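You operate a simulated robot arm through the tools that you are given. There is no shell and no other tool. Be economical: measure what you need, move in short steps, check, and stop when the job is done.

Carry out the task below with a simulated two-armed robot. There is one attempt and no reset: what you move stays moved.

## Task
Cool the load box: MAINS off, discharge, open the vent till COOL lights, then park the brown plug.
Fine: hold DISCHARGE till SAFE lights; stay on STANDBY; PARK socket of the bench amp; leave the vent open.
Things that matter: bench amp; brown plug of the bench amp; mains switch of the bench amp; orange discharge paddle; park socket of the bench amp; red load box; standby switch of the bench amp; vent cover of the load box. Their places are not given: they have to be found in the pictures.

It is judged by the outcome, as a careful person would: the job done as asked, and still so three seconds after it is handed in. It fails if anything else is knocked over, pushed out of place, dropped, spilled or broken.

## Robot
Two 6-joint arms with fingered hands on one trunk that stands fixed in place. Base frame: the origin is at the foot of the trunk, x ahead of it, y to its left, z up. Readings come in mm, degrees, newtons and seconds.
The left shoulder is at [20, 157, 829], the right one opposite. With the tool pointing down near the work surface each hand reaches from about 300 to 820 mm from the base axis, measured 20 degrees to its own side. Payload 4.1 kg a hand.
The TCP of each hand is the grasp point between the finger pads, 33 mm short of the fingertips. In the tool frame z runs along the fingers and y along their closing line. Largest opening 112 mm; the body of the gripper starts 39 mm behind the TCP. The gripper is a hand of 4 fingers: y runs from the thumb to the fingers, the wrist lies at [-16, -118, -200] in the tool frame, and closing takes about 1.5 s.
Orientation is told as [roll, pitch, yaw] about the base's x, y, z axes, in that order, counted from this pose: with the fingers straight down and the wrist toward the robot, the tool's x, y and z point along [0, 1, 0], [1, 0, 0] and [0, 0, -1] of the base frame.

## Interface
- The arms move only by the tool drive_tool. It takes "left_motion", "right_motion" or both (then of equal length, played together; a hand with none holds still); each is a list of rows, each a list of 7 numbers: the shift along the base's x, y, z in mm, then the turn, a rotation vector about the base's x, y, z in degrees, then the opening, from 0 (shut) to 1 (fully open). In form: [[dx, dy, dz, ax, ay, az, jaw], ...]. A call has 1 to 12 rows; each row is the pose to reach, as a shift and turn from the pose commanded when the call began. A row lasts 0.2 s, in which the tool goes at most 50 mm and 8.6 degrees; a call with a longer step from one row to the next is refused whole, and so is a gripper value outside its range. Where a pose cannot be reached the arm comes as near as it can. A force on the tool above 40 N (or 10 N above the force at the start of the call, whichever is more), or a blocked arm, ends the call early, and 0.2 s more pass. The fingers move at their own pace (about 72 mm/s each) and stop on an object; they squeeze with about 22 N. The grip force told is the motor's: it shows also when the fingers shut on nothing. Time passes only in rows, and 0.2 s behind the last, so rows that repeat a pose let the fingers close. It gives the time, the measured TCP pose, the force on the tool (base axes), the opening and the grip force at its end, in the units of the frame above (readings bear some noise), with the torque about the TCP (base axes, N m) and any sound that the robot's microphone picked up.
- Cameras (640 x 400 px; columns grow to the right, rows downward): "scene" is now at [47.9, -40.3, 1458.2]; the picture's right is [-0.45, -0.89, 0.00], its down [-0.54, 0.27, -0.80] and it looks along [0.71, -0.36, -0.60] (base axes); focal length 325 px, centre (320, 200). "left" rides on the left gripper at [-66, -89, -130] in its tool frame; the picture's right is [-0.79, -0.29, 0.54], its down [0.55, -0.71, 0.44] and it looks along [0.26, 0.64, 0.72] (tool axes); focal length 247 px, centre (320, 200). "right" rides on the right gripper at [66, -89, -130] in its tool frame; the picture's right is [-0.79, 0.29, -0.54], its down [-0.55, -0.71, 0.44] and it looks along [-0.26, 0.64, 0.72] (tool axes); focal length 247 px, centre (320, 200).
- grab_frame(camera): a new picture of that camera. The clock stands still meanwhile.
- hand_shape(shape, hand): the hand has 4 fingers and takes this shape, open, in about a second: jaw (thumb against the fingers, like two jaws); tri (thumb and two fingers); tip (a fingertip pinch); poke (one finger out to press); point (the index stretched); flat (the hand flat); cup (the hand cupped); fist (a fist). The gripper value then closes the fingers along that shape, each until it touches; the sizes above hold for jaw. It gives what a move gives, with no picture.
- head_to(pan, tilt): turns the head with the scene camera to pan (to the left, within 86 degrees either way) and tilt (down, from -29 to 69), counted from straight ahead of the robot. It gives what a move gives.
- probe_pixels(camera, pixels): for up to 12 pixels [column, row] of the newest picture of that camera ("zoom" is the newest enlarged one), the place [x, y, z] in the base frame of the surface seen there, good to about 2 mm. The clock stands still meanwhile.
- inspect(camera, box): a new picture of the part [left, top, right, bottom] of that camera's present view, enlarged. The clock stands still meanwhile.
- sign_off(): hands the job in; it is judged then, once.

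Go step by step. Measure first, check grasps and placings, and put right what went wrong. The budget is 80 turns and 48 pictures, counting those below and the enlarged ones. Unless the task says otherwise, let go and move clear before handing in, and close with one line.

The tools are called after "Emit:" as name(argument=value, ...) on one line, values as JSON. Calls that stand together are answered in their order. drive_tool: Moves the arms, as the interface text tells. Its arguments: {"type":"object","properties":{"left_motion":{"type":"array"},"right_motion":{"type":"array"}},"required":[]} The other tools are called the same way: hand_shape (shape, hand) gives the hand a shape; head_to (pan, tilt) turns the head that bears the scene camera; grab_frame (camera) takes a picture; probe_pixels (camera, pixels) gives the place of the surface under pixels of a picture; inspect (camera, box) takes an enlarged picture of a part of a camera's view; sign_off () hands the job in.

At the start:

```text
clock: 0.0
left_tcp_pos: [551.9, 36.5, 1092.5]
left_orientation: [0.0, -0.1, -23.1]
left_contact_force: [-0.3, 0.9, -0.8]
left_wrist_torque: [-0.01, -0.03, 0.0]
left_finger_gap: 111.6
left_finger_force: 0.1
left_shape: jaw
right_tcp_pos: [438.3, -498.2, 1140.8]
right_orientation: [0.0, 0.1, -23.2]
right_contact_force: [1.0, 0.7, 0.1]
right_wrist_torque: [0.0, -0.03, 0.0]
right_finger_gap: 111.5
right_finger_force: 0.1
right_shape: jaw
head pan, tilt: [-26.6, 37.1]
```

scene: 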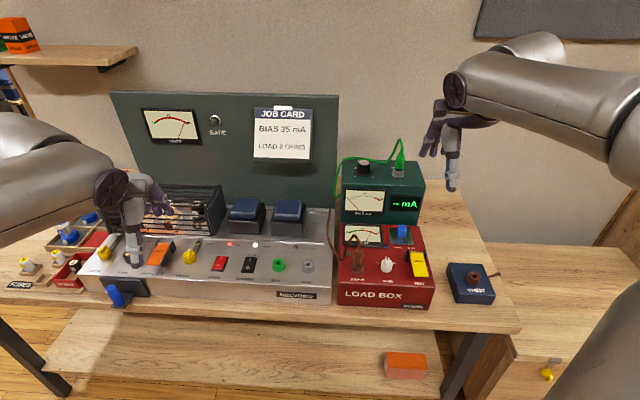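
right: 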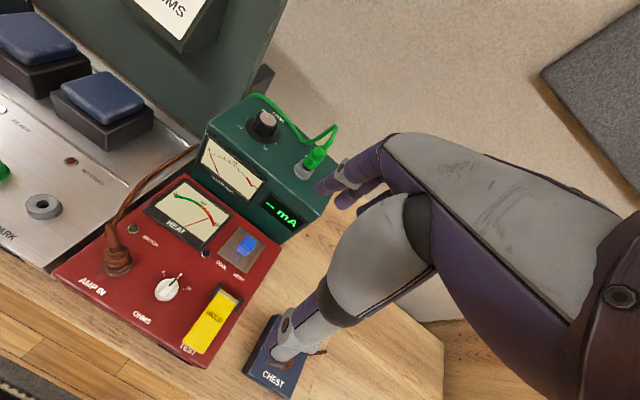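
left: 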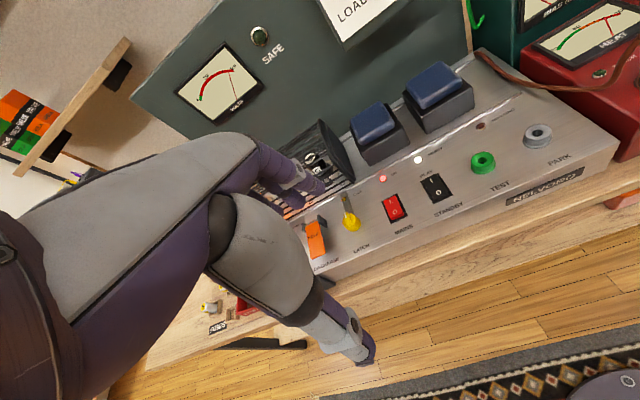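

The scene shows the amp panel (DISCHARGE paddle ~(160,252), red MAINS ~(218,263), black STANDBY ~(248,265), PARK ~(308,267)) and the load box with its brown plug ~(358,250) and a blue vent ~(402,233). I'll enlarge both areas.

Emit:
inspect(camera="scene", box=[80, 200, 340, 310])

Emit:
inspect(camera="right", box=[0, 150, 320, 370])

Emit:
inspect(camera="left", box=[280, 100, 600, 300])

Emit:
probe_pixels(camera="left", pixels=[[314, 236], [320, 252], [352, 222], [391, 200], [396, 216], [433, 182], [438, 195], [483, 160], [537, 132], [420, 230], [550, 165], [260, 35]])

Emit:
probe_pixels(camera="right", pixels=[[117, 245], [118, 262], [43, 207], [242, 250], [247, 245], [235, 262], [168, 290], [210, 315], [133, 228], [205, 253], [90, 290], [250, 280]])

```text
2.46 times, centred on (210, 255) of scene
```

zoom: 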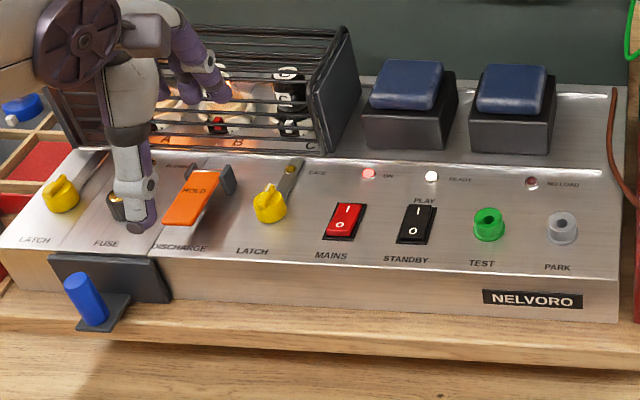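

```text
1.82 times, centred on (160, 260) of right
```

zoom: 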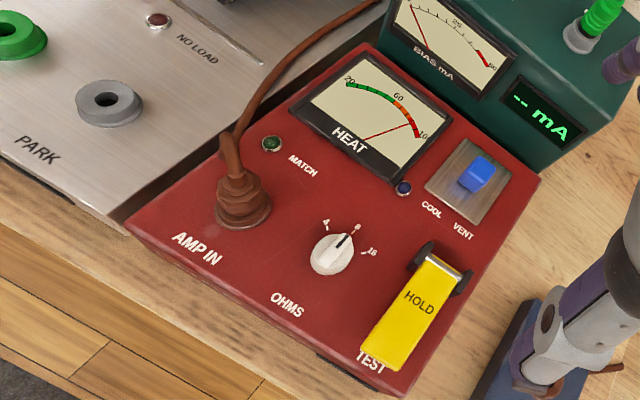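

```text
2.00 times, centred on (440, 200) of left
```

zoom: 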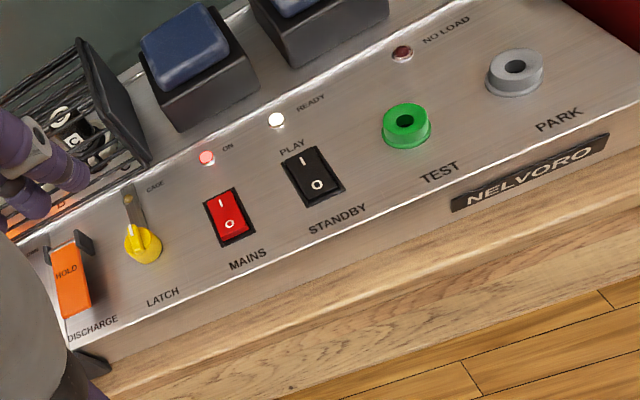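

```text
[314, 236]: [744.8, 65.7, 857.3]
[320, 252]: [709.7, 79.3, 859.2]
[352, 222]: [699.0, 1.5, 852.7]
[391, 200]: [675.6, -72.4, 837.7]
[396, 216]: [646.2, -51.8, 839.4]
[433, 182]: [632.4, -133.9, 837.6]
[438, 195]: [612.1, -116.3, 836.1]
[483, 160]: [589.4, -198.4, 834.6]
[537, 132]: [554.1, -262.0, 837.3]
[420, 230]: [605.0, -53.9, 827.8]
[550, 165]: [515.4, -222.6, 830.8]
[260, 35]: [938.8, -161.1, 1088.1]
```

```text
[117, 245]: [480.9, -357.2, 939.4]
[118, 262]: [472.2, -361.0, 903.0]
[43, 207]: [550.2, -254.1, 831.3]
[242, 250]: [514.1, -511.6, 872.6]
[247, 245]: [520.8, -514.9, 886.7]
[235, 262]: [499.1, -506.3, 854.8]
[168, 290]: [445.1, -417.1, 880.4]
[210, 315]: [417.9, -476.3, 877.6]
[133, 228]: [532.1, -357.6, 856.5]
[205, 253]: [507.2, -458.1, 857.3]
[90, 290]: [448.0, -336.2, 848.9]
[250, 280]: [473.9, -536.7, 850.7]
```

MAINS is a red rocker that is on (ON lamp lit), and its O half is the near one at about (646,-52,839). The discharge paddle is at about (710,79,859), and the brown plug sits in AMP IN. I'll shape the left hand for poking and see where its fingertip lies.

Emit:
hand_shape(hand="left", shape="poke")

Emit:
grab_frame(camera="left")

Emit:
inspect(camera="scene", box=[60, 120, 260, 300])

```text
clock: 0.9
left_tcp_pos: [550.3, 36.6, 1091.3]
left_orientation: [0.0, 0.0, -23.2]
left_contact_force: [-0.3, -0.5, -0.1]
left_wrist_torque: [-0.02, -0.03, 0.01]
left_finger_gap: 0.1
left_finger_force: 0.0
left_shape: poke
right_tcp_pos: [437.6, -497.0, 1141.8]
right_orientation: [-0.1, -0.1, -23.2]
right_contact_force: [0.0, 0.2, 0.8]
right_wrist_torque: [0.01, -0.01, 0.0]
right_finger_gap: 111.5
right_finger_force: 0.1
right_shape: jaw
head pan, tilt: [-26.6, 37.1]
```

```text
41 pictures are left
```

left: 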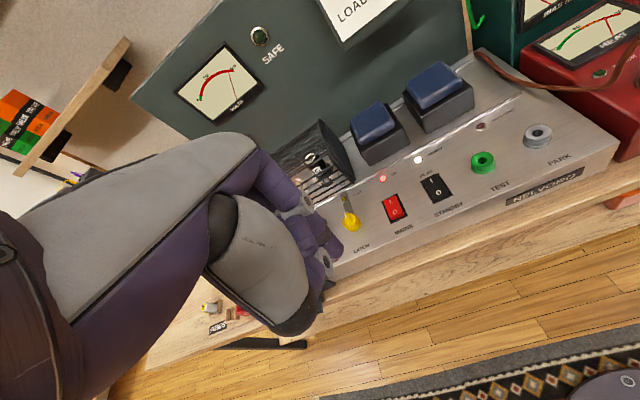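

```text
2.22 times, centred on (160, 210) of scene
```

zoom: 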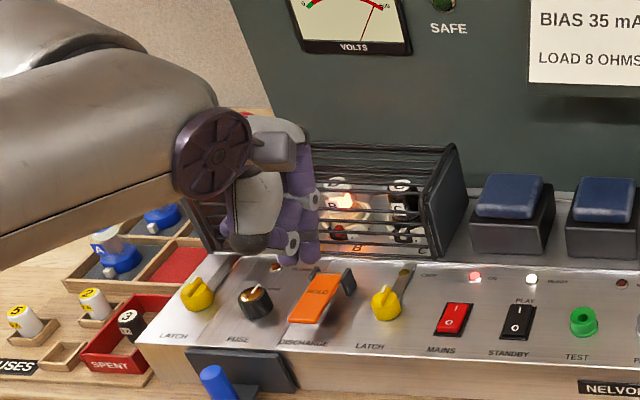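

In the enlarged view the outstretched finger seems to end near (285,260). I'll probe the hand there to find the fingertip.

Emit:
probe_pixels(camera="zoom", pixels=[[285, 258], [290, 263], [310, 262], [312, 200], [292, 240], [305, 235], [280, 225], [295, 215], [240, 255], [312, 160]])

Emit:
probe_pixels(camera="left", pixels=[[325, 260], [338, 250], [330, 285], [300, 210], [320, 230], [310, 320], [335, 240], [325, 290]])

```text
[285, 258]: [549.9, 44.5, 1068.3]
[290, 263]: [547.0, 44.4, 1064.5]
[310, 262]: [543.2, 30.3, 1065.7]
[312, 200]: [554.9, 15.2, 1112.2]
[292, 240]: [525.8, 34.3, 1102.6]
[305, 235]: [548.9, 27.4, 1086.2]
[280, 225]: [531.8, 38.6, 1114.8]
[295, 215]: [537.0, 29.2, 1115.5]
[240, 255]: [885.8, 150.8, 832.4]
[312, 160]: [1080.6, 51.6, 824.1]
```

```text
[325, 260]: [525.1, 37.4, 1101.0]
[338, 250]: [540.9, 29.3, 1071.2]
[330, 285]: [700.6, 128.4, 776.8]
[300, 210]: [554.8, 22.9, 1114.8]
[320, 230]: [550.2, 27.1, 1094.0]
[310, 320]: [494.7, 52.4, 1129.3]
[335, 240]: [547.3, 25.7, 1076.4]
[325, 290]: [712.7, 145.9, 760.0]
```

The extended finger ends at about the TCP x,y and about 33 mm below it. I'll move it over the MAINS "O" half and hover.

Emit:
drive_tool(left_motion=[[32, -30, 0, 0, 0, -4, 0], [64, -60, 0, 0, 0, -4, 0], [96, -89, 0, 0, 0, -4, 0], [96, -89, -48, 0, 0, -4, 0], [96, -89, -96, 0, 0, -4, 0], [96, -89, -140, 0, 0, -4, 0], [96, -89, -180, 0, 0, -4, 0], [96, -89, -198, 0, 0, -4, 0], [96, -89, -198, 0, 0, -4, 0]])

Emit:
inspect(camera="scene", box=[120, 180, 320, 310])

Emit:
grab_frame(camera="left")

```text
clock: 2.9
left_tcp_pos: [646.7, -51.9, 892.6]
left_orientation: [0.0, 0.0, -27.2]
left_contact_force: [-0.1, 0.1, 0.1]
left_wrist_torque: [-0.02, 0.01, 0.03]
left_finger_gap: 0.2
left_finger_force: 0.1
left_shape: poke
right_tcp_pos: [437.8, -498.6, 1141.6]
right_orientation: [0.0, 0.0, -23.1]
right_contact_force: [-0.2, 0.1, -0.3]
right_wrist_torque: [0.01, 0.06, -0.02]
right_finger_gap: 111.5
right_finger_force: 0.2
right_shape: jaw
head pan, tilt: [-26.6, 37.1]
```

```text
3.08 times, centred on (220, 245) of scene
```

zoom: 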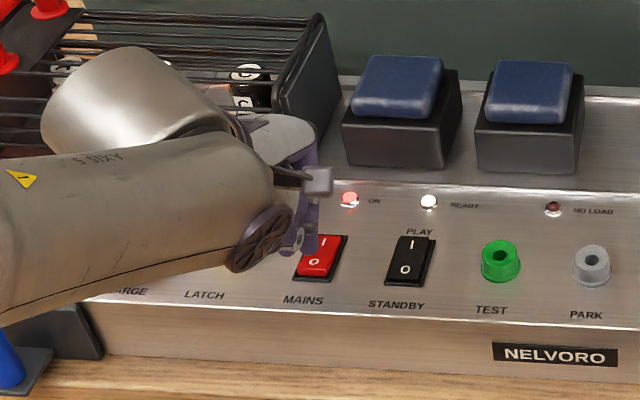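

```text
38 pictures are left
```

left: 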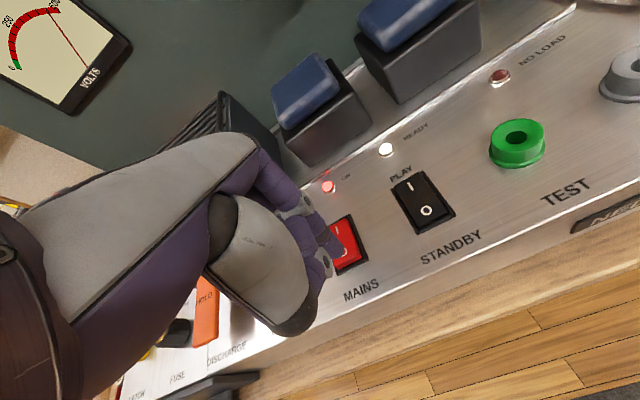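

The hand hovers above MAINS. Before pressing, I'll probe the rocker's corners to confirm the aim.

Emit:
probe_pixels(camera="left", pixels=[[350, 217], [365, 260], [340, 271], [355, 250], [350, 235], [331, 246], [328, 262], [395, 185], [415, 230], [452, 215], [432, 175], [350, 285]])

```text
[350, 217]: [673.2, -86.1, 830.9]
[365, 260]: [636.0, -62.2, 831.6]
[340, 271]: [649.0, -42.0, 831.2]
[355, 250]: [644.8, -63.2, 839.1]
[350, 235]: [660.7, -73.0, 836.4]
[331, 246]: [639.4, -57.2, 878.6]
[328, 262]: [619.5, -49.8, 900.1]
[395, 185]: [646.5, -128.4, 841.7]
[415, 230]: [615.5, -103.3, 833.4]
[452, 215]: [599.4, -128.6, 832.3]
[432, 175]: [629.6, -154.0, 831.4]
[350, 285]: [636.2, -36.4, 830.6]
```

The O half is centred at about (648,-58), so I'll shift 6 mm to the right and press down in small steps. STANDBY has its far edge raised, so it is already at standby.

Emit:
drive_tool(left_motion=[[1, -5.5, 0, 0, 0, 0, 0], [1, -5.5, -12, 0, 0, 0, 0], [1, -5.5, -18, 0, 0, 0, 0], [1, -5.5, -22, 0, 0, 0, 0], [1, -5.5, -25, 0, 0, 0, 0], [1, -5.5, -28, 0, 0, 0, 0]])

Emit:
inspect(camera="left", box=[240, 60, 560, 300])

```text
clock: 4.3
left_tcp_pos: [649.0, -57.8, 868.6]
left_orientation: [0.0, -0.5, -27.2]
left_contact_force: [-3.6, 1.1, 20.9]
left_wrist_torque: [0.03, 0.12, 0.0]
left_finger_gap: 0.0
left_finger_force: 0.2
left_shape: poke
right_tcp_pos: [436.5, -496.6, 1141.4]
right_orientation: [0.0, -0.1, -23.2]
right_contact_force: [0.4, -0.8, 0.3]
right_wrist_torque: [0.02, 0.0, 0.0]
right_finger_gap: 111.4
right_finger_force: 0.0
right_shape: jaw
head pan, tilt: [-26.6, 37.1]
```

```text
1.67 times, centred on (400, 180) of left
```

zoom: 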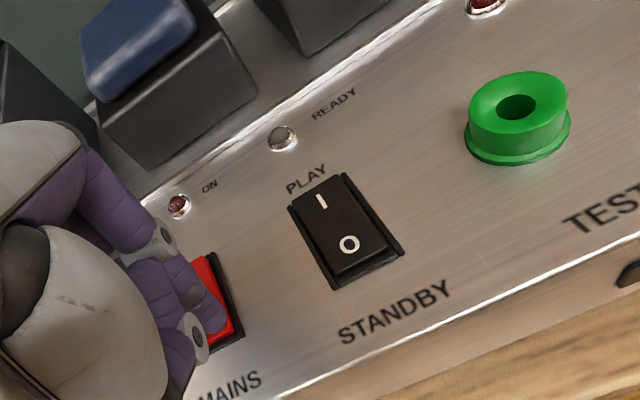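

The ON and READY lamps are both out, so MAINS is off. Next I'll lift and hover short of the discharge paddle so I can measure it.

Emit:
drive_tool(left_motion=[[0, 0, 45, 0, 0, 0, 0], [0, 0, 90, 0, 0, 0, 0], [10, 35, 100, 0, 0, 0, 0], [20, 70, 100, 0, 0, 0, 0], [30, 105, 100, 0, 0, 0, 0], [40, 139, 100, 0, 0, 0, 0], [40, 139, 100, 0, 0, 0, 0]])

Emit:
grab_frame(camera="left")

Emit:
inspect(camera="scene", box=[80, 100, 320, 300])

```text
clock: 5.9
left_tcp_pos: [688.1, 83.3, 965.0]
left_orientation: [-0.1, 0.0, -27.1]
left_contact_force: [0.1, 0.3, -0.7]
left_wrist_torque: [0.0, -0.02, 0.04]
left_finger_gap: 0.1
left_finger_force: 0.1
left_shape: poke
right_tcp_pos: [436.9, -497.9, 1141.2]
right_orientation: [0.0, 0.0, -23.2]
right_contact_force: [0.1, 1.1, -0.8]
right_wrist_torque: [0.02, 0.0, 0.0]
right_finger_gap: 111.6
right_finger_force: 0.0
right_shape: jaw
head pan, tilt: [-26.6, 37.1]
```

```text
36 pictures are left
```

left: 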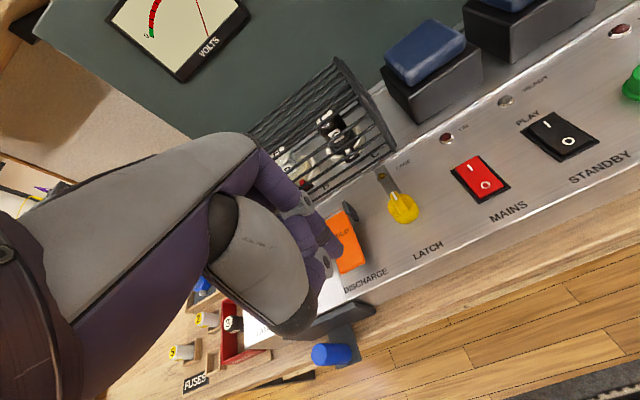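

```text
2.00 times, centred on (200, 200) of scene
```

zoom: 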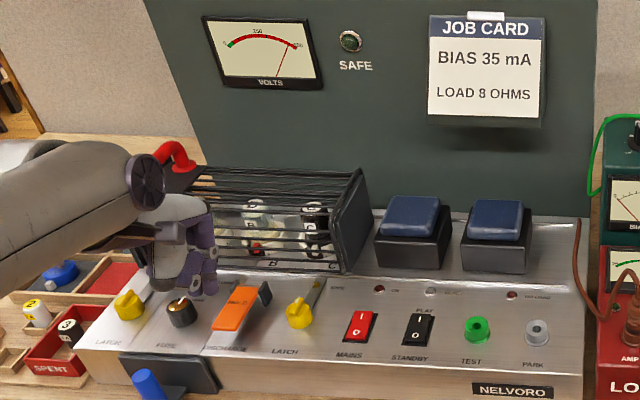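

Emit:
probe_pixels(camera="zoom", pixels=[[214, 325], [236, 329], [225, 318], [236, 300], [258, 288], [268, 288], [205, 330], [222, 340], [182, 310], [245, 310], [340, 190], [300, 185]])

Emit:
probe_pixels(camera="left", pixels=[[343, 268], [360, 263], [352, 250], [348, 225], [353, 210], [345, 275], [365, 265]])

```text
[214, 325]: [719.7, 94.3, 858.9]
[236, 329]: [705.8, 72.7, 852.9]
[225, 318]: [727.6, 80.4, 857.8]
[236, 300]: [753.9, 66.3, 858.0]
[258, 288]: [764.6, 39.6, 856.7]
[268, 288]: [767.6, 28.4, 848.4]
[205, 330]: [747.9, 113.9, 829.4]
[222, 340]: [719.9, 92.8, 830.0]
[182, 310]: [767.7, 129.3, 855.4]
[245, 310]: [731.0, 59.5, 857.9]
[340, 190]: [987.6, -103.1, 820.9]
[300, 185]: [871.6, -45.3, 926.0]
```

```text
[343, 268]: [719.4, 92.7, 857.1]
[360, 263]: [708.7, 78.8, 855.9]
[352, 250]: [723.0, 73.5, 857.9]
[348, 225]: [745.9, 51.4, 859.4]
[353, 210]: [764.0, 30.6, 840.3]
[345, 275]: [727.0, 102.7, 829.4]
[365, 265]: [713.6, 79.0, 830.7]
```

The paddle top is at z≈858, with its near end around (713,84). I'll press at (721,81) and hold.

Emit:
drive_tool(left_motion=[[17, -1, -20, 0, 0, 0, 0], [33, -2, -45, 0, 0, 0, 0], [33, -2, -62, 0, 0, 0, 0], [33, -2, -72, 0, 0, 0, 0], [33, -2, -78, 0, 0, 0, 0], [33, -2, -82, 0, 0, 0, 0], [33, -2, -86, 0, 0, 0, 0], [33, -2, -90, 0, 0, 0, 0], [33, -2, -90, 0, 0, 0, 0]])

Emit:
inspect(camera="scene", box=[80, 90, 320, 300])

```text
clock: 7.9
left_tcp_pos: [720.6, 80.9, 875.1]
left_orientation: [0.1, -0.1, -27.1]
left_contact_force: [-0.5, -0.6, 5.4]
left_wrist_torque: [-0.05, 0.03, 0.01]
left_finger_gap: 0.3
left_finger_force: 0.0
left_shape: poke
right_tcp_pos: [438.3, -497.0, 1140.8]
right_orientation: [-0.1, -0.1, -23.2]
right_contact_force: [-0.7, -0.2, 0.1]
right_wrist_torque: [0.0, 0.02, 0.0]
right_finger_gap: 111.5
right_finger_force: 0.1
right_shape: jaw
head pan, tilt: [-26.6, 37.1]
```

```text
1.90 times, centred on (200, 195) of scene
```

zoom: 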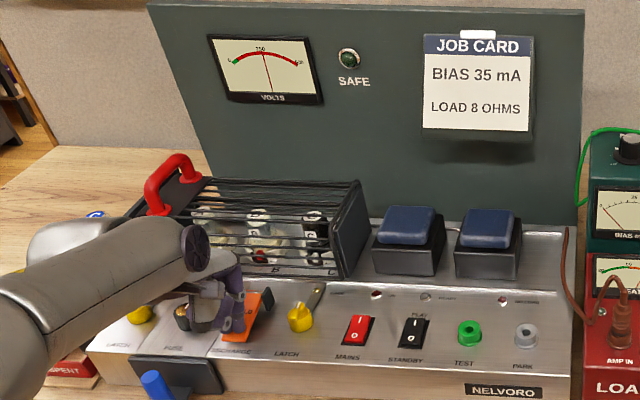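

The VOLTS needle is falling, so the discharge is working. I'll keep holding.

Emit:
drive_tool(left_motion=[[0, 0, -1, 0, 0, 0, 0], [0, 0, -1, 0, 0, 0, 0], [0, 0, -1, 0, 0, 0, 0], [0, 0, -1, 0, 0, 0, 0], [0, 0, -1, 0, 0, 0, 0], [0, 0, -1, 0, 0, 0, 0], [0, 0, -1, 0, 0, 0, 0], [0, 0, -1, 0, 0, 0, 0], [0, 0, -1, 0, 0, 0, 0], [0, 0, -1, 0, 0, 0, 0], [0, 0, -1, 0, 0, 0, 0], [0, 0, -1, 0, 0, 0, 0]])

Emit:
inspect(camera="scene", box=[80, 90, 320, 300])

```text
clock: 10.5
left_tcp_pos: [722.3, 79.5, 875.2]
left_orientation: [-0.1, -0.1, -27.0]
left_contact_force: [-1.2, 2.5, 15.1]
left_wrist_torque: [-0.03, 0.07, -0.02]
left_finger_gap: 0.0
left_finger_force: 0.0
left_shape: poke
right_tcp_pos: [437.4, -497.4, 1142.1]
right_orientation: [0.0, 0.1, -23.2]
right_contact_force: [0.5, 0.9, 0.6]
right_wrist_torque: [0.0, 0.01, 0.02]
right_finger_gap: 111.6
right_finger_force: 0.0
right_shape: jaw
head pan, tilt: [-26.6, 37.1]
```

```text
1.90 times, centred on (200, 195) of scene
```

zoom: 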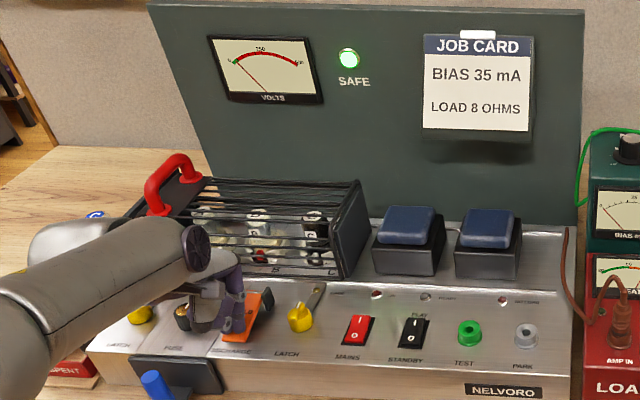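

SAFE is lit. I'll hold a moment longer, then lift the left hand clear.

Emit:
drive_tool(left_motion=[[0, 0, -1, 0, 0, 0, 0], [0, 0, -1, 0, 0, 0, 0], [0, 0, -1, 0, 0, 0, 0], [0, 0, -1, 0, 0, 0, 0], [0, 0, 40, 0, 0, 0, 0], [0, 0, 85, 0, 0, 0, 0], [-20, 0, 130, 0, 0, 0, 0], [-60, 10, 150, 0, 0, 0, 0], [-100, 30, 160, 0, 0, 0, 0], [-140, 50, 165, 0, 0, 0, 0], [-170, 70, 165, 0, 0, 0, 0]])

Emit:
grab_frame(camera="scene")

Emit:
inspect(camera="right", box=[60, 160, 280, 300])

Emit:
inspect(camera="scene", box=[330, 200, 450, 320])

```text
clock: 12.9
left_tcp_pos: [550.5, 148.9, 1040.4]
left_orientation: [0.0, 0.1, -27.2]
left_contact_force: [0.8, 0.6, -1.1]
left_wrist_torque: [-0.01, 0.0, 0.0]
left_finger_gap: 0.0
left_finger_force: 0.0
left_shape: poke
right_tcp_pos: [438.3, -496.8, 1141.0]
right_orientation: [0.0, 0.1, -23.2]
right_contact_force: [0.8, 0.4, -1.1]
right_wrist_torque: [0.03, 0.02, -0.03]
right_finger_gap: 111.7
right_finger_force: 0.0
right_shape: jaw
head pan, tilt: [-26.6, 37.1]
```

```text
32 pictures are left
```

scene: 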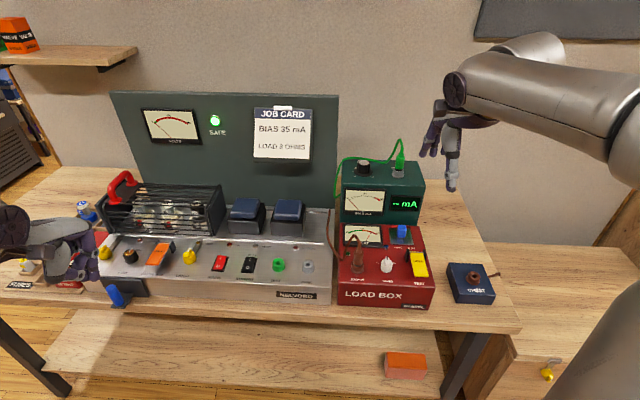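

```text
2.86 times, centred on (170, 230) of right
```

zoom: 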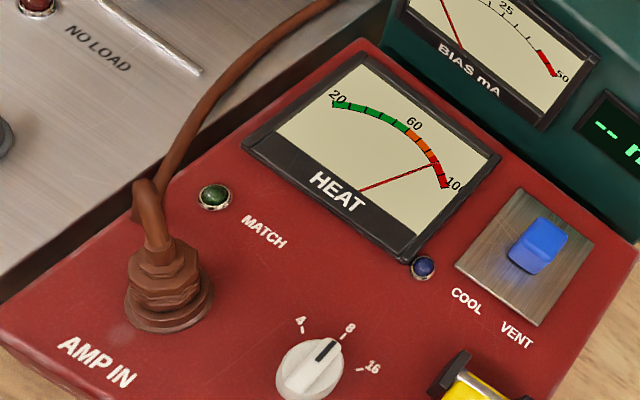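

```text
3.33 times, centred on (390, 260) of scene
```

zoom: 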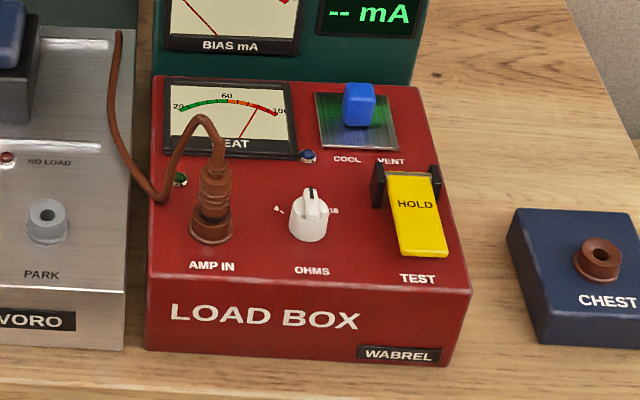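

SAFE stays lit. The vent is a metal plate with a blue knob on it, so I'll measure those and the plug.

Emit:
probe_pixels(camera="zoom", pixels=[[318, 97], [385, 95], [398, 147], [322, 149], [358, 92], [360, 115], [346, 105], [373, 105], [345, 125], [415, 90], [308, 157], [211, 200]])

Emit:
probe_pixels(camera="right", pixels=[[239, 226], [218, 253], [243, 273], [264, 246], [246, 238], [242, 250], [255, 240], [237, 246], [250, 252], [110, 245], [112, 222], [103, 270]])

```text
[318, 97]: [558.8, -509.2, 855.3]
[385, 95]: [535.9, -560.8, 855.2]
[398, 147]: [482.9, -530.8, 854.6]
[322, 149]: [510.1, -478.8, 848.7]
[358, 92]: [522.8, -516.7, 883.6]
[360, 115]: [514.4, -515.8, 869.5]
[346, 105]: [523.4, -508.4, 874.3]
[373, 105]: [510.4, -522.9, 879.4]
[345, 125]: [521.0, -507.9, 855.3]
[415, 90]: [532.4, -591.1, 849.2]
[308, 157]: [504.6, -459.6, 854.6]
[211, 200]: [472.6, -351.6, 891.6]
```

```text
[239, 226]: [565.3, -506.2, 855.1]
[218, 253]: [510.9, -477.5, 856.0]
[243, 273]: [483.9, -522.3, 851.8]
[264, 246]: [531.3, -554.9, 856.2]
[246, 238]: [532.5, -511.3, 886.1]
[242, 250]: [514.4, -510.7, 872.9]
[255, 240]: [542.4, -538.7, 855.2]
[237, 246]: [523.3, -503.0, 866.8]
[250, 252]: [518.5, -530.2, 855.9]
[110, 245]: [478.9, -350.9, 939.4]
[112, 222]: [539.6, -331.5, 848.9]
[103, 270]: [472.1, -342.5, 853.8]
```

The plate is about 57 mm square, centred at (522,-517) with its top at z=855. The knob on it is about 15 mm wide and rises to z≈886. I'll check the height of neighbours for clearance.

Emit:
probe_pixels(camera="scene", pixels=[[380, 178], [415, 190], [400, 153], [399, 175], [364, 167], [412, 254], [426, 275], [360, 245], [345, 255], [356, 232], [385, 222], [422, 220]])

Emit:
drive_tool(right_motion=[[20, -5, -30, 0, 0, -4, 0.45], [40, -10, -60, 0, 0, -4, 0.45], [50, -12, -90, 0, 0, -4, 0.45], [50, -12, -110, 0, 0, -4, 0.45], [50, -12, -110, 0, 0, -4, 0.45]])

Emit:
grab_frame(camera="right")

```text
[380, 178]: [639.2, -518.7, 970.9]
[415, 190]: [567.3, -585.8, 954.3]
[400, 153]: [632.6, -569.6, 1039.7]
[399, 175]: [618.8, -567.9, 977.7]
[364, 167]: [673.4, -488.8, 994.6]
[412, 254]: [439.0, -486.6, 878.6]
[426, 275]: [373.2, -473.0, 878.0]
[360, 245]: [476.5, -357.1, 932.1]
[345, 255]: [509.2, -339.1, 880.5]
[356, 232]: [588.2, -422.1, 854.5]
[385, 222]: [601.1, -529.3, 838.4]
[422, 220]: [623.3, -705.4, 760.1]
```

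```text
clock: 14.1
left_tcp_pos: [550.7, 149.1, 1040.3]
left_orientation: [0.0, 0.0, -27.2]
left_contact_force: [0.2, -0.2, 1.4]
left_wrist_torque: [-0.02, 0.01, -0.02]
left_finger_gap: 0.0
left_finger_force: 0.0
left_shape: poke
right_tcp_pos: [489.2, -510.5, 1029.7]
right_orientation: [-0.1, 0.0, -27.2]
right_contact_force: [0.1, 0.0, 0.1]
right_wrist_torque: [-0.01, -0.04, 0.02]
right_finger_gap: 50.8
right_finger_force: 0.1
right_shape: jaw
head pan, tilt: [-26.6, 37.1]
```

```text
29 pictures are left
```

right: 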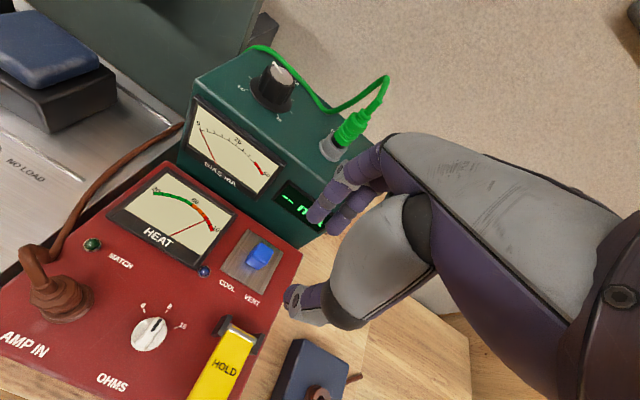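

The green box front is about 72 mm beyond the knob, so there is room for the hand. I'll look closely at the vent for rails or a hinge.

Emit:
inspect(camera="right", box=[190, 215, 290, 315])

```text
4.00 times, centred on (240, 265) of right
```

zoom: 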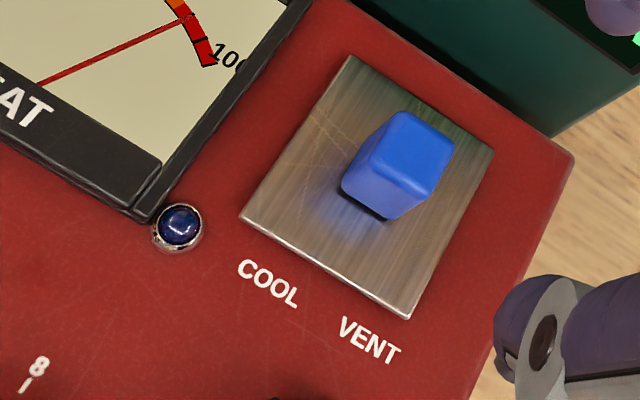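

There are no visible rails, and behind the plate there are about 45 mm of free room. I'll descend to just above the knob and check alignment before gripping.

Emit:
drive_tool(right_motion=[[17, -3, -30, 0, 0, 0, 0.4], [33, -6, -60, 0, 0, 0, 0.4], [33, -6, -90, 0, 0, 0, 0.4], [33, -6, -104, 0, 0, 0, 0.4], [33, -6, -104, 0, 0, 0, 0.4]])

Emit:
grab_frame(camera="right")

Emit:
inspect(camera="scene", box=[330, 160, 480, 290])

```text
clock: 15.3
left_tcp_pos: [549.7, 149.4, 1040.3]
left_orientation: [0.0, 0.0, -27.0]
left_contact_force: [-0.2, 0.1, 0.8]
left_wrist_torque: [0.02, 0.0, 0.01]
left_finger_gap: 0.0
left_finger_force: 0.1
left_shape: poke
right_tcp_pos: [519.2, -513.8, 928.2]
right_orientation: [-0.1, -0.1, -27.0]
right_contact_force: [-1.0, -0.6, -0.3]
right_wrist_torque: [0.0, 0.02, -0.02]
right_finger_gap: 45.3
right_finger_force: 0.1
right_shape: jaw
head pan, tilt: [-26.6, 37.1]
```

```text
27 pictures are left
```

right: 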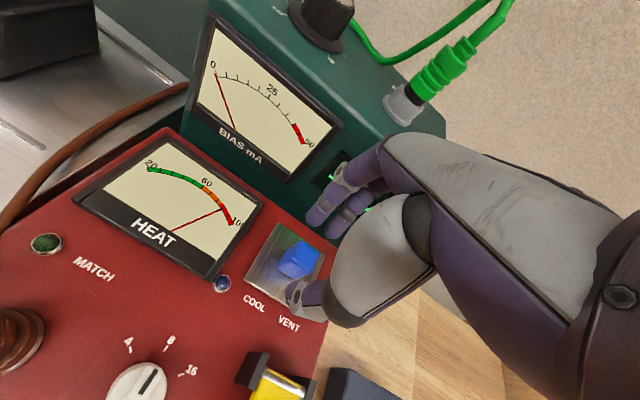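

```text
3.08 times, centred on (405, 225) of scene
```

zoom: 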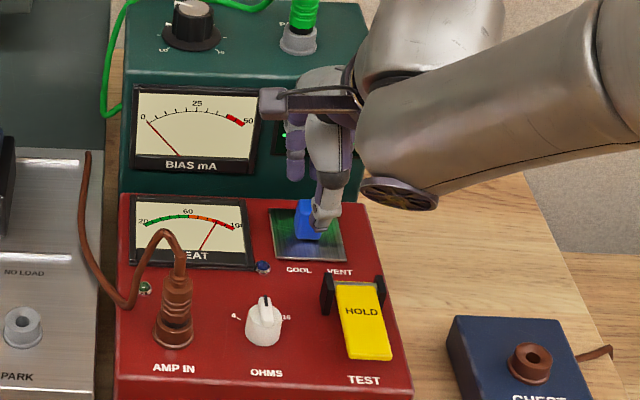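

The hand looks aligned. I'll probe the finger, thumb and knob positions to be sure.

Emit:
probe_pixels(camera="right", pixels=[[300, 250], [293, 272], [310, 268], [300, 300], [295, 290], [312, 222], [320, 215], [325, 232], [318, 195], [345, 165], [281, 263], [320, 262]])

```text
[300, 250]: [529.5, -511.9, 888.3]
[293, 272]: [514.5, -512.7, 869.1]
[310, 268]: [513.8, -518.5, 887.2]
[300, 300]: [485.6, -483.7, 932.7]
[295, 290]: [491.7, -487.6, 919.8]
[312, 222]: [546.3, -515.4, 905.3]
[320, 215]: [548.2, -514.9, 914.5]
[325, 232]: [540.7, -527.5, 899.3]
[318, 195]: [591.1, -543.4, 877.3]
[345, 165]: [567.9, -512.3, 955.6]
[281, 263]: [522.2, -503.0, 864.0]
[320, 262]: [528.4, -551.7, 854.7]
```

Alignment is good. I'll descend 35 mm and close on the knob.

Emit:
drive_tool(right_motion=[[3, -1, -15, 0, 0, 0, 0.4], [3, -1, -28, 0, 0, 0, 0.4], [3, -1, -36, 0, 0, 0, 0.4], [3, -1, -36, 0, 0, 0, 0.1], [3, -1, -36, 0, 0, 0, 0.0], [3, -1, -36, 0, 0, 0, 0.0], [3, -1, -36, 0, 0, 0, 0.0]])

```text
clock: 16.9
left_tcp_pos: [549.7, 150.6, 1040.5]
left_orientation: [0.0, 0.0, -27.3]
left_contact_force: [-0.6, 0.0, 0.2]
left_wrist_torque: [0.0, -0.01, 0.01]
left_finger_gap: 0.0
left_finger_force: 0.1
left_shape: poke
right_tcp_pos: [523.4, -516.1, 891.0]
right_orientation: [0.0, 0.0, -27.3]
right_contact_force: [-1.2, 0.7, -2.7]
right_wrist_torque: [0.02, 0.0, -0.03]
right_finger_gap: 17.2
right_finger_force: 21.8
right_shape: jaw
head pan, tilt: [-26.6, 37.1]
```

The knob is gripped with a 17 mm gap. I'll try a small push to the rear, 6 mm along the bench's forward direction, and read the force.

Emit:
drive_tool(right_motion=[[2, -1, 0, 0, 0, 0, 0], [4, -2, 0, 0, 0, 0, 0], [5.4, -2.7, 0, 0, 0, 0, 0]])

```text
clock: 17.7
left_tcp_pos: [549.4, 149.4, 1041.0]
left_orientation: [0.1, 0.0, -27.2]
left_contact_force: [-0.8, -0.3, -0.3]
left_wrist_torque: [0.03, -0.02, 0.01]
left_finger_gap: 0.0
left_finger_force: 0.2
left_shape: poke
right_tcp_pos: [528.5, -519.4, 890.5]
right_orientation: [0.0, 0.2, -27.1]
right_contact_force: [-16.1, 8.6, -0.3]
right_wrist_torque: [0.28, 0.53, -0.03]
right_finger_gap: 17.4
right_finger_force: 22.1
right_shape: jaw
head pan, tilt: [-26.6, 37.1]
```

It moved about 6 mm against 18 N, which could be friction or compliance. I'll look.

Emit:
inspect(camera="right", box=[190, 180, 370, 340])

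```text
2.50 times, centred on (280, 260) of right
```

zoom: 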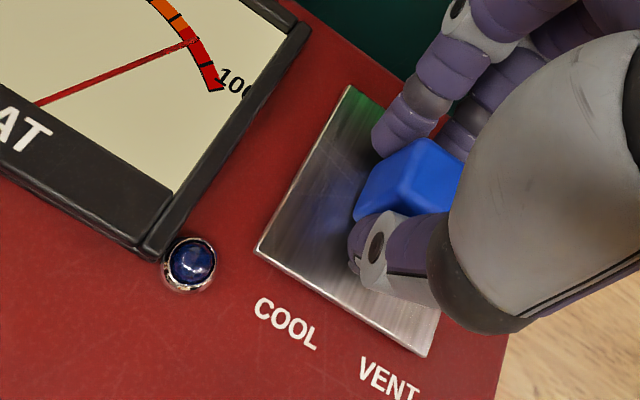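

Emit:
probe_pixels(camera="zoom", pixels=[[260, 249], [350, 92], [422, 352], [190, 262], [145, 250], [300, 28], [340, 290]])

```text
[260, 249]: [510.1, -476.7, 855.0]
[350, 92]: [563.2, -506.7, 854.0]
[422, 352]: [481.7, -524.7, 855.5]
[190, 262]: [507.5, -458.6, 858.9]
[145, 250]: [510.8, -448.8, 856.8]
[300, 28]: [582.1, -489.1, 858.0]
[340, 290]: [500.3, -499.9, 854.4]
```

The plate hasn't moved; its corner is still at (510,-477). I'll go back and test 5 mm to the right instead.

Emit:
drive_tool(right_motion=[[-3, 1.5, 0, 0, 0, 0, 0], [-5.4, 2.7, 0, 0, 0, 0, 0], [-6.4, 0.7, 0, 0, 0, 0, 0], [-7.4, -1, 0, 0, 0, 0, 0], [-8, -2.6, 0, 0, 0, 0, 0]])

```text
clock: 18.9
left_tcp_pos: [551.3, 148.7, 1040.5]
left_orientation: [0.0, 0.0, -27.2]
left_contact_force: [-0.3, 0.5, 0.5]
left_wrist_torque: [-0.01, -0.01, 0.02]
left_finger_gap: 0.0
left_finger_force: 0.1
left_shape: poke
right_tcp_pos: [521.9, -522.2, 892.1]
right_orientation: [0.0, 0.0, -27.2]
right_contact_force: [2.0, 0.4, -5.6]
right_wrist_torque: [-0.04, -0.06, -0.01]
right_finger_gap: 16.9
right_finger_force: 22.2
right_shape: jaw
head pan, tilt: [-26.6, 37.1]
```

It moved 6 mm to the right with almost no force, so the cover slides that way. I'll continue right.

Emit:
drive_tool(right_motion=[[-2, -4, 0, 0, 0, 0, 0], [-4, -8, 0, 0, 0, 0, 0], [-6, -12, 0, 0, 0, 0, 0], [-8, -16, 0, 0, 0, 0, 0]])

Emit:
grab_frame(camera="right")

Emit:
inspect(camera="scene", box=[330, 160, 480, 290])

```text
clock: 19.9
left_tcp_pos: [549.3, 149.0, 1041.6]
left_orientation: [-0.1, 0.0, -27.3]
left_contact_force: [0.3, 0.7, 0.6]
left_wrist_torque: [0.01, 0.02, 0.02]
left_finger_gap: 0.0
left_finger_force: 0.0
left_shape: poke
right_tcp_pos: [512.2, -537.3, 890.7]
right_orientation: [-0.1, 0.1, -27.1]
right_contact_force: [-5.0, 3.8, -2.5]
right_wrist_torque: [0.1, 0.1, -0.04]
right_finger_gap: 16.8
right_finger_force: 21.9
right_shape: jaw
head pan, tilt: [-26.6, 37.1]
```

```text
24 pictures are left
```

right: 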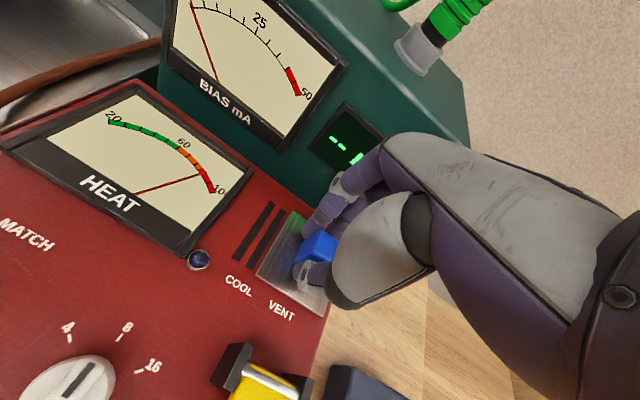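

```text
3.08 times, centred on (405, 225) of scene
```

zoom: 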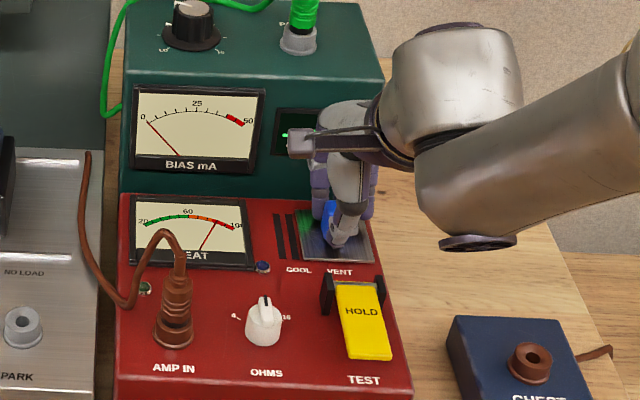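

The slots are showing, so the vent is opening. I'll slide further until it stops.

Emit:
drive_tool(right_motion=[[-2, -4, 0, 0, 0, 0, 0], [-4, -8, 0, 0, 0, 0, 0], [-6, -12, 0, 0, 0, 0, 0], [-8, -16, 0, 0, 0, 0, 0]])

```text
clock: 20.9
left_tcp_pos: [550.1, 147.9, 1041.5]
left_orientation: [0.0, 0.0, -27.2]
left_contact_force: [-0.4, 0.2, 0.1]
left_wrist_torque: [-0.02, 0.02, -0.02]
left_finger_gap: 0.0
left_finger_force: 0.1
left_shape: poke
right_tcp_pos: [505.1, -553.2, 892.5]
right_orientation: [-0.1, 0.0, -27.2]
right_contact_force: [-10.0, 7.2, -1.2]
right_wrist_torque: [0.18, 0.3, -0.05]
right_finger_gap: 16.8
right_finger_force: 22.9
right_shape: jaw
head pan, tilt: [-26.6, 37.1]
```

The resistance is mostly a small drift off the rail line to the rear. I'll correct for that and keep sliding.

Emit:
drive_tool(right_motion=[[-4, -3, 0, 0, 0, 0, 0], [-6, -7, 0, 0, 0, 0, 0], [-8.5, -11, 0, 0, 0, 0, 0], [-8.5, -11, 0, 0, 0, 0, 0]])

Emit:
grab_frame(camera="right")

```text
clock: 21.9
left_tcp_pos: [551.4, 149.8, 1040.4]
left_orientation: [0.0, 0.0, -27.1]
left_contact_force: [-1.0, -0.2, 0.0]
left_wrist_torque: [0.01, -0.02, 0.01]
left_finger_gap: 0.0
left_finger_force: 0.0
left_shape: poke
right_tcp_pos: [496.7, -565.4, 890.7]
right_orientation: [0.0, 0.0, -27.1]
right_contact_force: [1.8, 2.9, -4.2]
right_wrist_torque: [0.03, -0.02, -0.02]
right_finger_gap: 16.8
right_finger_force: 21.4
right_shape: jaw
head pan, tilt: [-26.6, 37.1]
```

```text
22 pictures are left
```

right: 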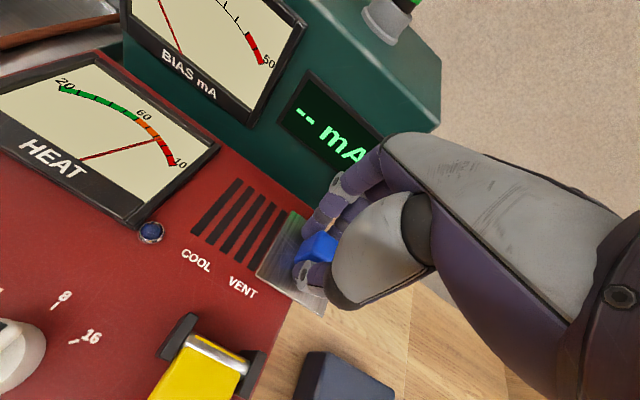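

Five slots are open and it still slides freely. I'll push gently to find the end stop.

Emit:
drive_tool(right_motion=[[-1.2, -2, 0, 0, 0, 0, 0], [-2.4, -4, 0, 0, 0, 0, 0], [-3.6, -6, 0, 0, 0, 0, 0], [-3.6, -6, 0, 0, 0, 0, 0], [-3.6, -6, 0, 0, 0, 0, 0], [-3.6, -6, 0, 0, 0, 0, 0]])

Emit:
inspect(camera="right", box=[0, 60, 360, 330])

```text
clock: 23.3
left_tcp_pos: [550.2, 150.3, 1041.1]
left_orientation: [0.0, 0.1, -27.2]
left_contact_force: [0.9, 0.4, 0.8]
left_wrist_torque: [-0.01, 0.0, 0.02]
left_finger_gap: 0.0
left_finger_force: 0.0
left_shape: poke
right_tcp_pos: [493.0, -570.0, 891.4]
right_orientation: [0.0, 0.0, -27.1]
right_contact_force: [6.4, 15.8, -5.6]
right_wrist_torque: [0.31, -0.19, 0.08]
right_finger_gap: 16.7
right_finger_force: 22.1
right_shape: jaw
head pan, tilt: [-26.6, 37.1]
```

```text
1.48 times, centred on (180, 195) of right
```

zoom: 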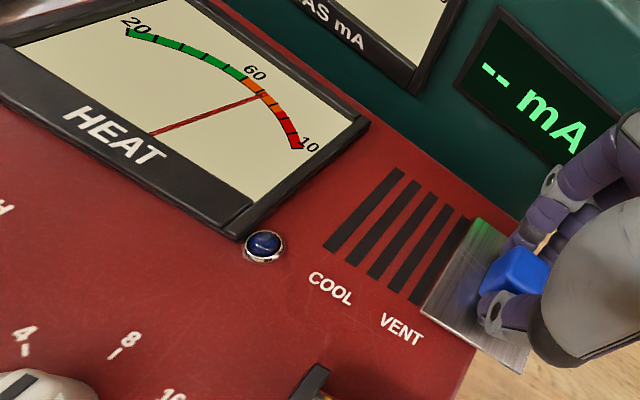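

The end stop is reached and the HEAT needle is falling. I'll release the knob and rise clear, then let it cool while I look at the plug.

Emit:
drive_tool(right_motion=[[1, 2, 0, 0, 0, 0, 0], [1, 2, 0, 0, 0, 0, 0.35], [1, 2, 0, 0, 0, 0, 0.35], [1, 2, 15, 0, 0, 0, 0.35], [1, 2, 50, 0, 0, 0, 0.35], [0, 5, 100, 0, 0, 0, 0.35], [-15, 20, 145, 0, 0, 0, 0.6], [-40, 40, 165, 0, 0, 0, 0.6], [-60, 60, 165, 0, 0, 0, 0.6], [-60, 60, 165, 0, 0, 0, 0.6]])

Emit:
grab_frame(camera="right")

Emit:
inspect(camera="scene", box=[280, 180, 440, 310])

```text
clock: 25.5
left_tcp_pos: [550.3, 148.0, 1041.6]
left_orientation: [0.0, 0.0, -27.1]
left_contact_force: [-0.1, 0.2, -0.2]
left_wrist_torque: [0.02, -0.01, -0.02]
left_finger_gap: 0.1
left_finger_force: 0.0
left_shape: poke
right_tcp_pos: [435.0, -513.2, 1057.3]
right_orientation: [0.0, 0.0, -27.2]
right_contact_force: [0.2, 1.1, -0.1]
right_wrist_torque: [0.01, 0.02, -0.01]
right_finger_gap: 66.8
right_finger_force: 0.1
right_shape: jaw
head pan, tilt: [-26.6, 37.1]
```

```text
20 pictures are left
```

right: 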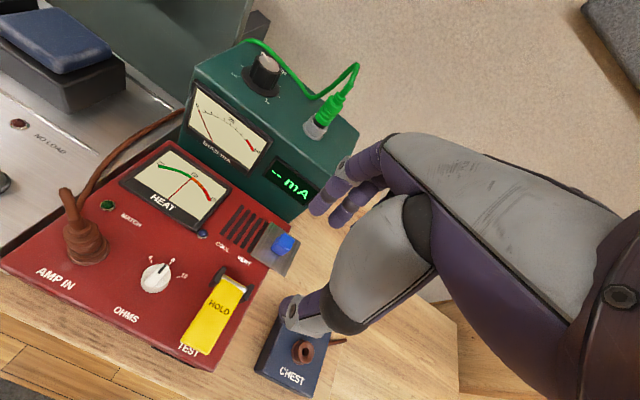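

```text
3.08 times, centred on (360, 245) of scene
```

zoom: 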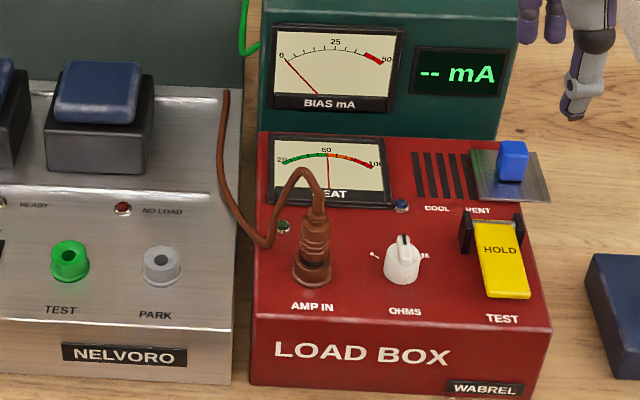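

The needle is at 60 and still dropping. I'll measure the plug, cable and PARK socket.

Emit:
probe_pixels(camera="zoom", pixels=[[313, 272], [296, 272], [330, 270], [314, 250], [315, 230], [317, 207], [303, 173], [282, 205], [268, 240], [230, 160], [161, 265], [161, 255]])

Emit:
probe_pixels(camera="right", pixels=[[85, 240], [66, 200], [75, 215], [80, 228], [87, 258], [66, 255], [107, 250], [85, 192], [130, 150], [90, 210], [70, 260], [5, 180]])

Emit:
inspect(camera="right", box=[0, 120, 240, 320])

```text
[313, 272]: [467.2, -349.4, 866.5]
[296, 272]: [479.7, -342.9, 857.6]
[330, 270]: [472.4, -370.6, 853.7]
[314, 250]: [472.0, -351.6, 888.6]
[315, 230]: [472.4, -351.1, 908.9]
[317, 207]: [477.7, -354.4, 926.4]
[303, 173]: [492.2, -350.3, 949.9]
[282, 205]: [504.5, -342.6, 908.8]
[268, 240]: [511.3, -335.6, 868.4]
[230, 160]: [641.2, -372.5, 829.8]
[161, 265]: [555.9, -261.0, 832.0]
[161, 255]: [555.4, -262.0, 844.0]
```

```text
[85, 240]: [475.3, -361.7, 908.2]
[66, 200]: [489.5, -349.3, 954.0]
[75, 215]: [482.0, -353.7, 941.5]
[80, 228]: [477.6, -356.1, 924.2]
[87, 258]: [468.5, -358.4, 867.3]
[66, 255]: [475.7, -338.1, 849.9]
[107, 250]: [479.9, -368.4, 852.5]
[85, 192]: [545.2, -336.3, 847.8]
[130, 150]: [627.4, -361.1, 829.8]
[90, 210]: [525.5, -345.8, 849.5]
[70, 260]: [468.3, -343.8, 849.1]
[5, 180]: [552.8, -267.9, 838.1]
```

```text
2.00 times, centred on (120, 220) of right
```

zoom: 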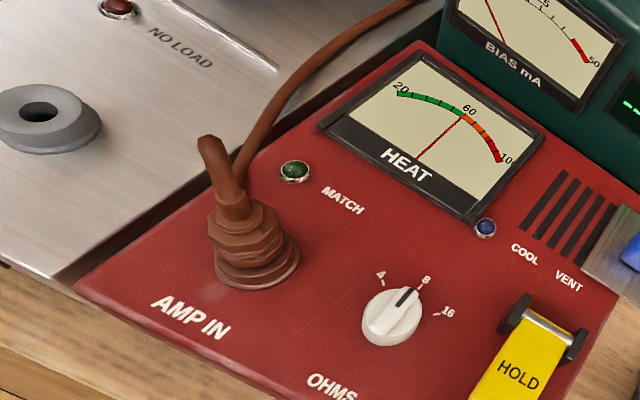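

The plug body is centred near (477,-356) with z about 868–920, and its cable arches forward-left. Closing across the cable means a yaw near -62°, so I'll hover over the plug there while the box cools.

Emit:
drive_tool(right_motion=[[5, 20, 0, 0, 0, -7, 0.4], [11, 45, 0, 0, 0, -14, 0.4], [18, 75, 0, 0, 0, -21, 0.4], [26, 105, 0, 0, 0, -28, 0.4], [34, 132, 0, 0, 0, -35, 0.4], [42, 157, -10, 0, 0, -35, 0.4], [42, 157, -27, 0, 0, -35, 0.4], [42, 157, -27, 0, 0, -35, 0.4], [42, 157, -27, 0, 0, -35, 0.4]])

Emit:
grab_frame(camera="right")

Emit:
inspect(camera="scene", box=[280, 150, 460, 310])

```text
clock: 27.5
left_tcp_pos: [549.5, 148.3, 1041.6]
left_orientation: [0.0, 0.0, -27.2]
left_contact_force: [0.2, 0.2, 0.0]
left_wrist_torque: [0.04, 0.04, 0.0]
left_finger_gap: 0.0
left_finger_force: 0.1
left_shape: poke
right_tcp_pos: [475.2, -354.0, 1026.1]
right_orientation: [0.0, -0.1, -62.3]
right_contact_force: [0.0, 0.4, 0.4]
right_wrist_torque: [0.02, 0.0, 0.02]
right_finger_gap: 45.2
right_finger_force: 0.1
right_shape: jaw
head pan, tilt: [-26.6, 37.1]
```

```text
17 pictures are left
```

right: 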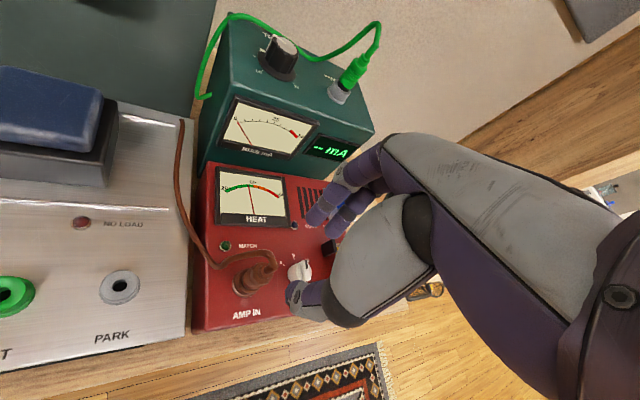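

```text
2.50 times, centred on (370, 230) of scene
```

zoom: 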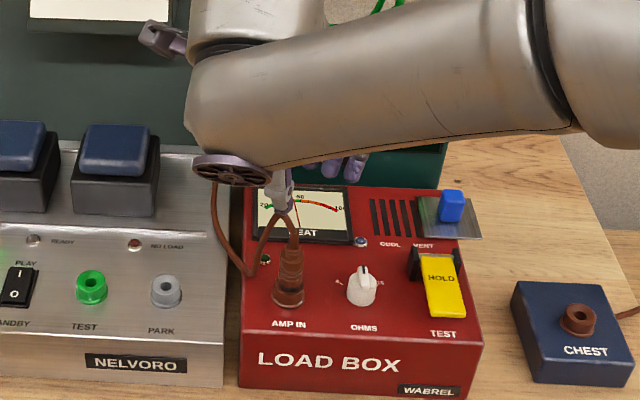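

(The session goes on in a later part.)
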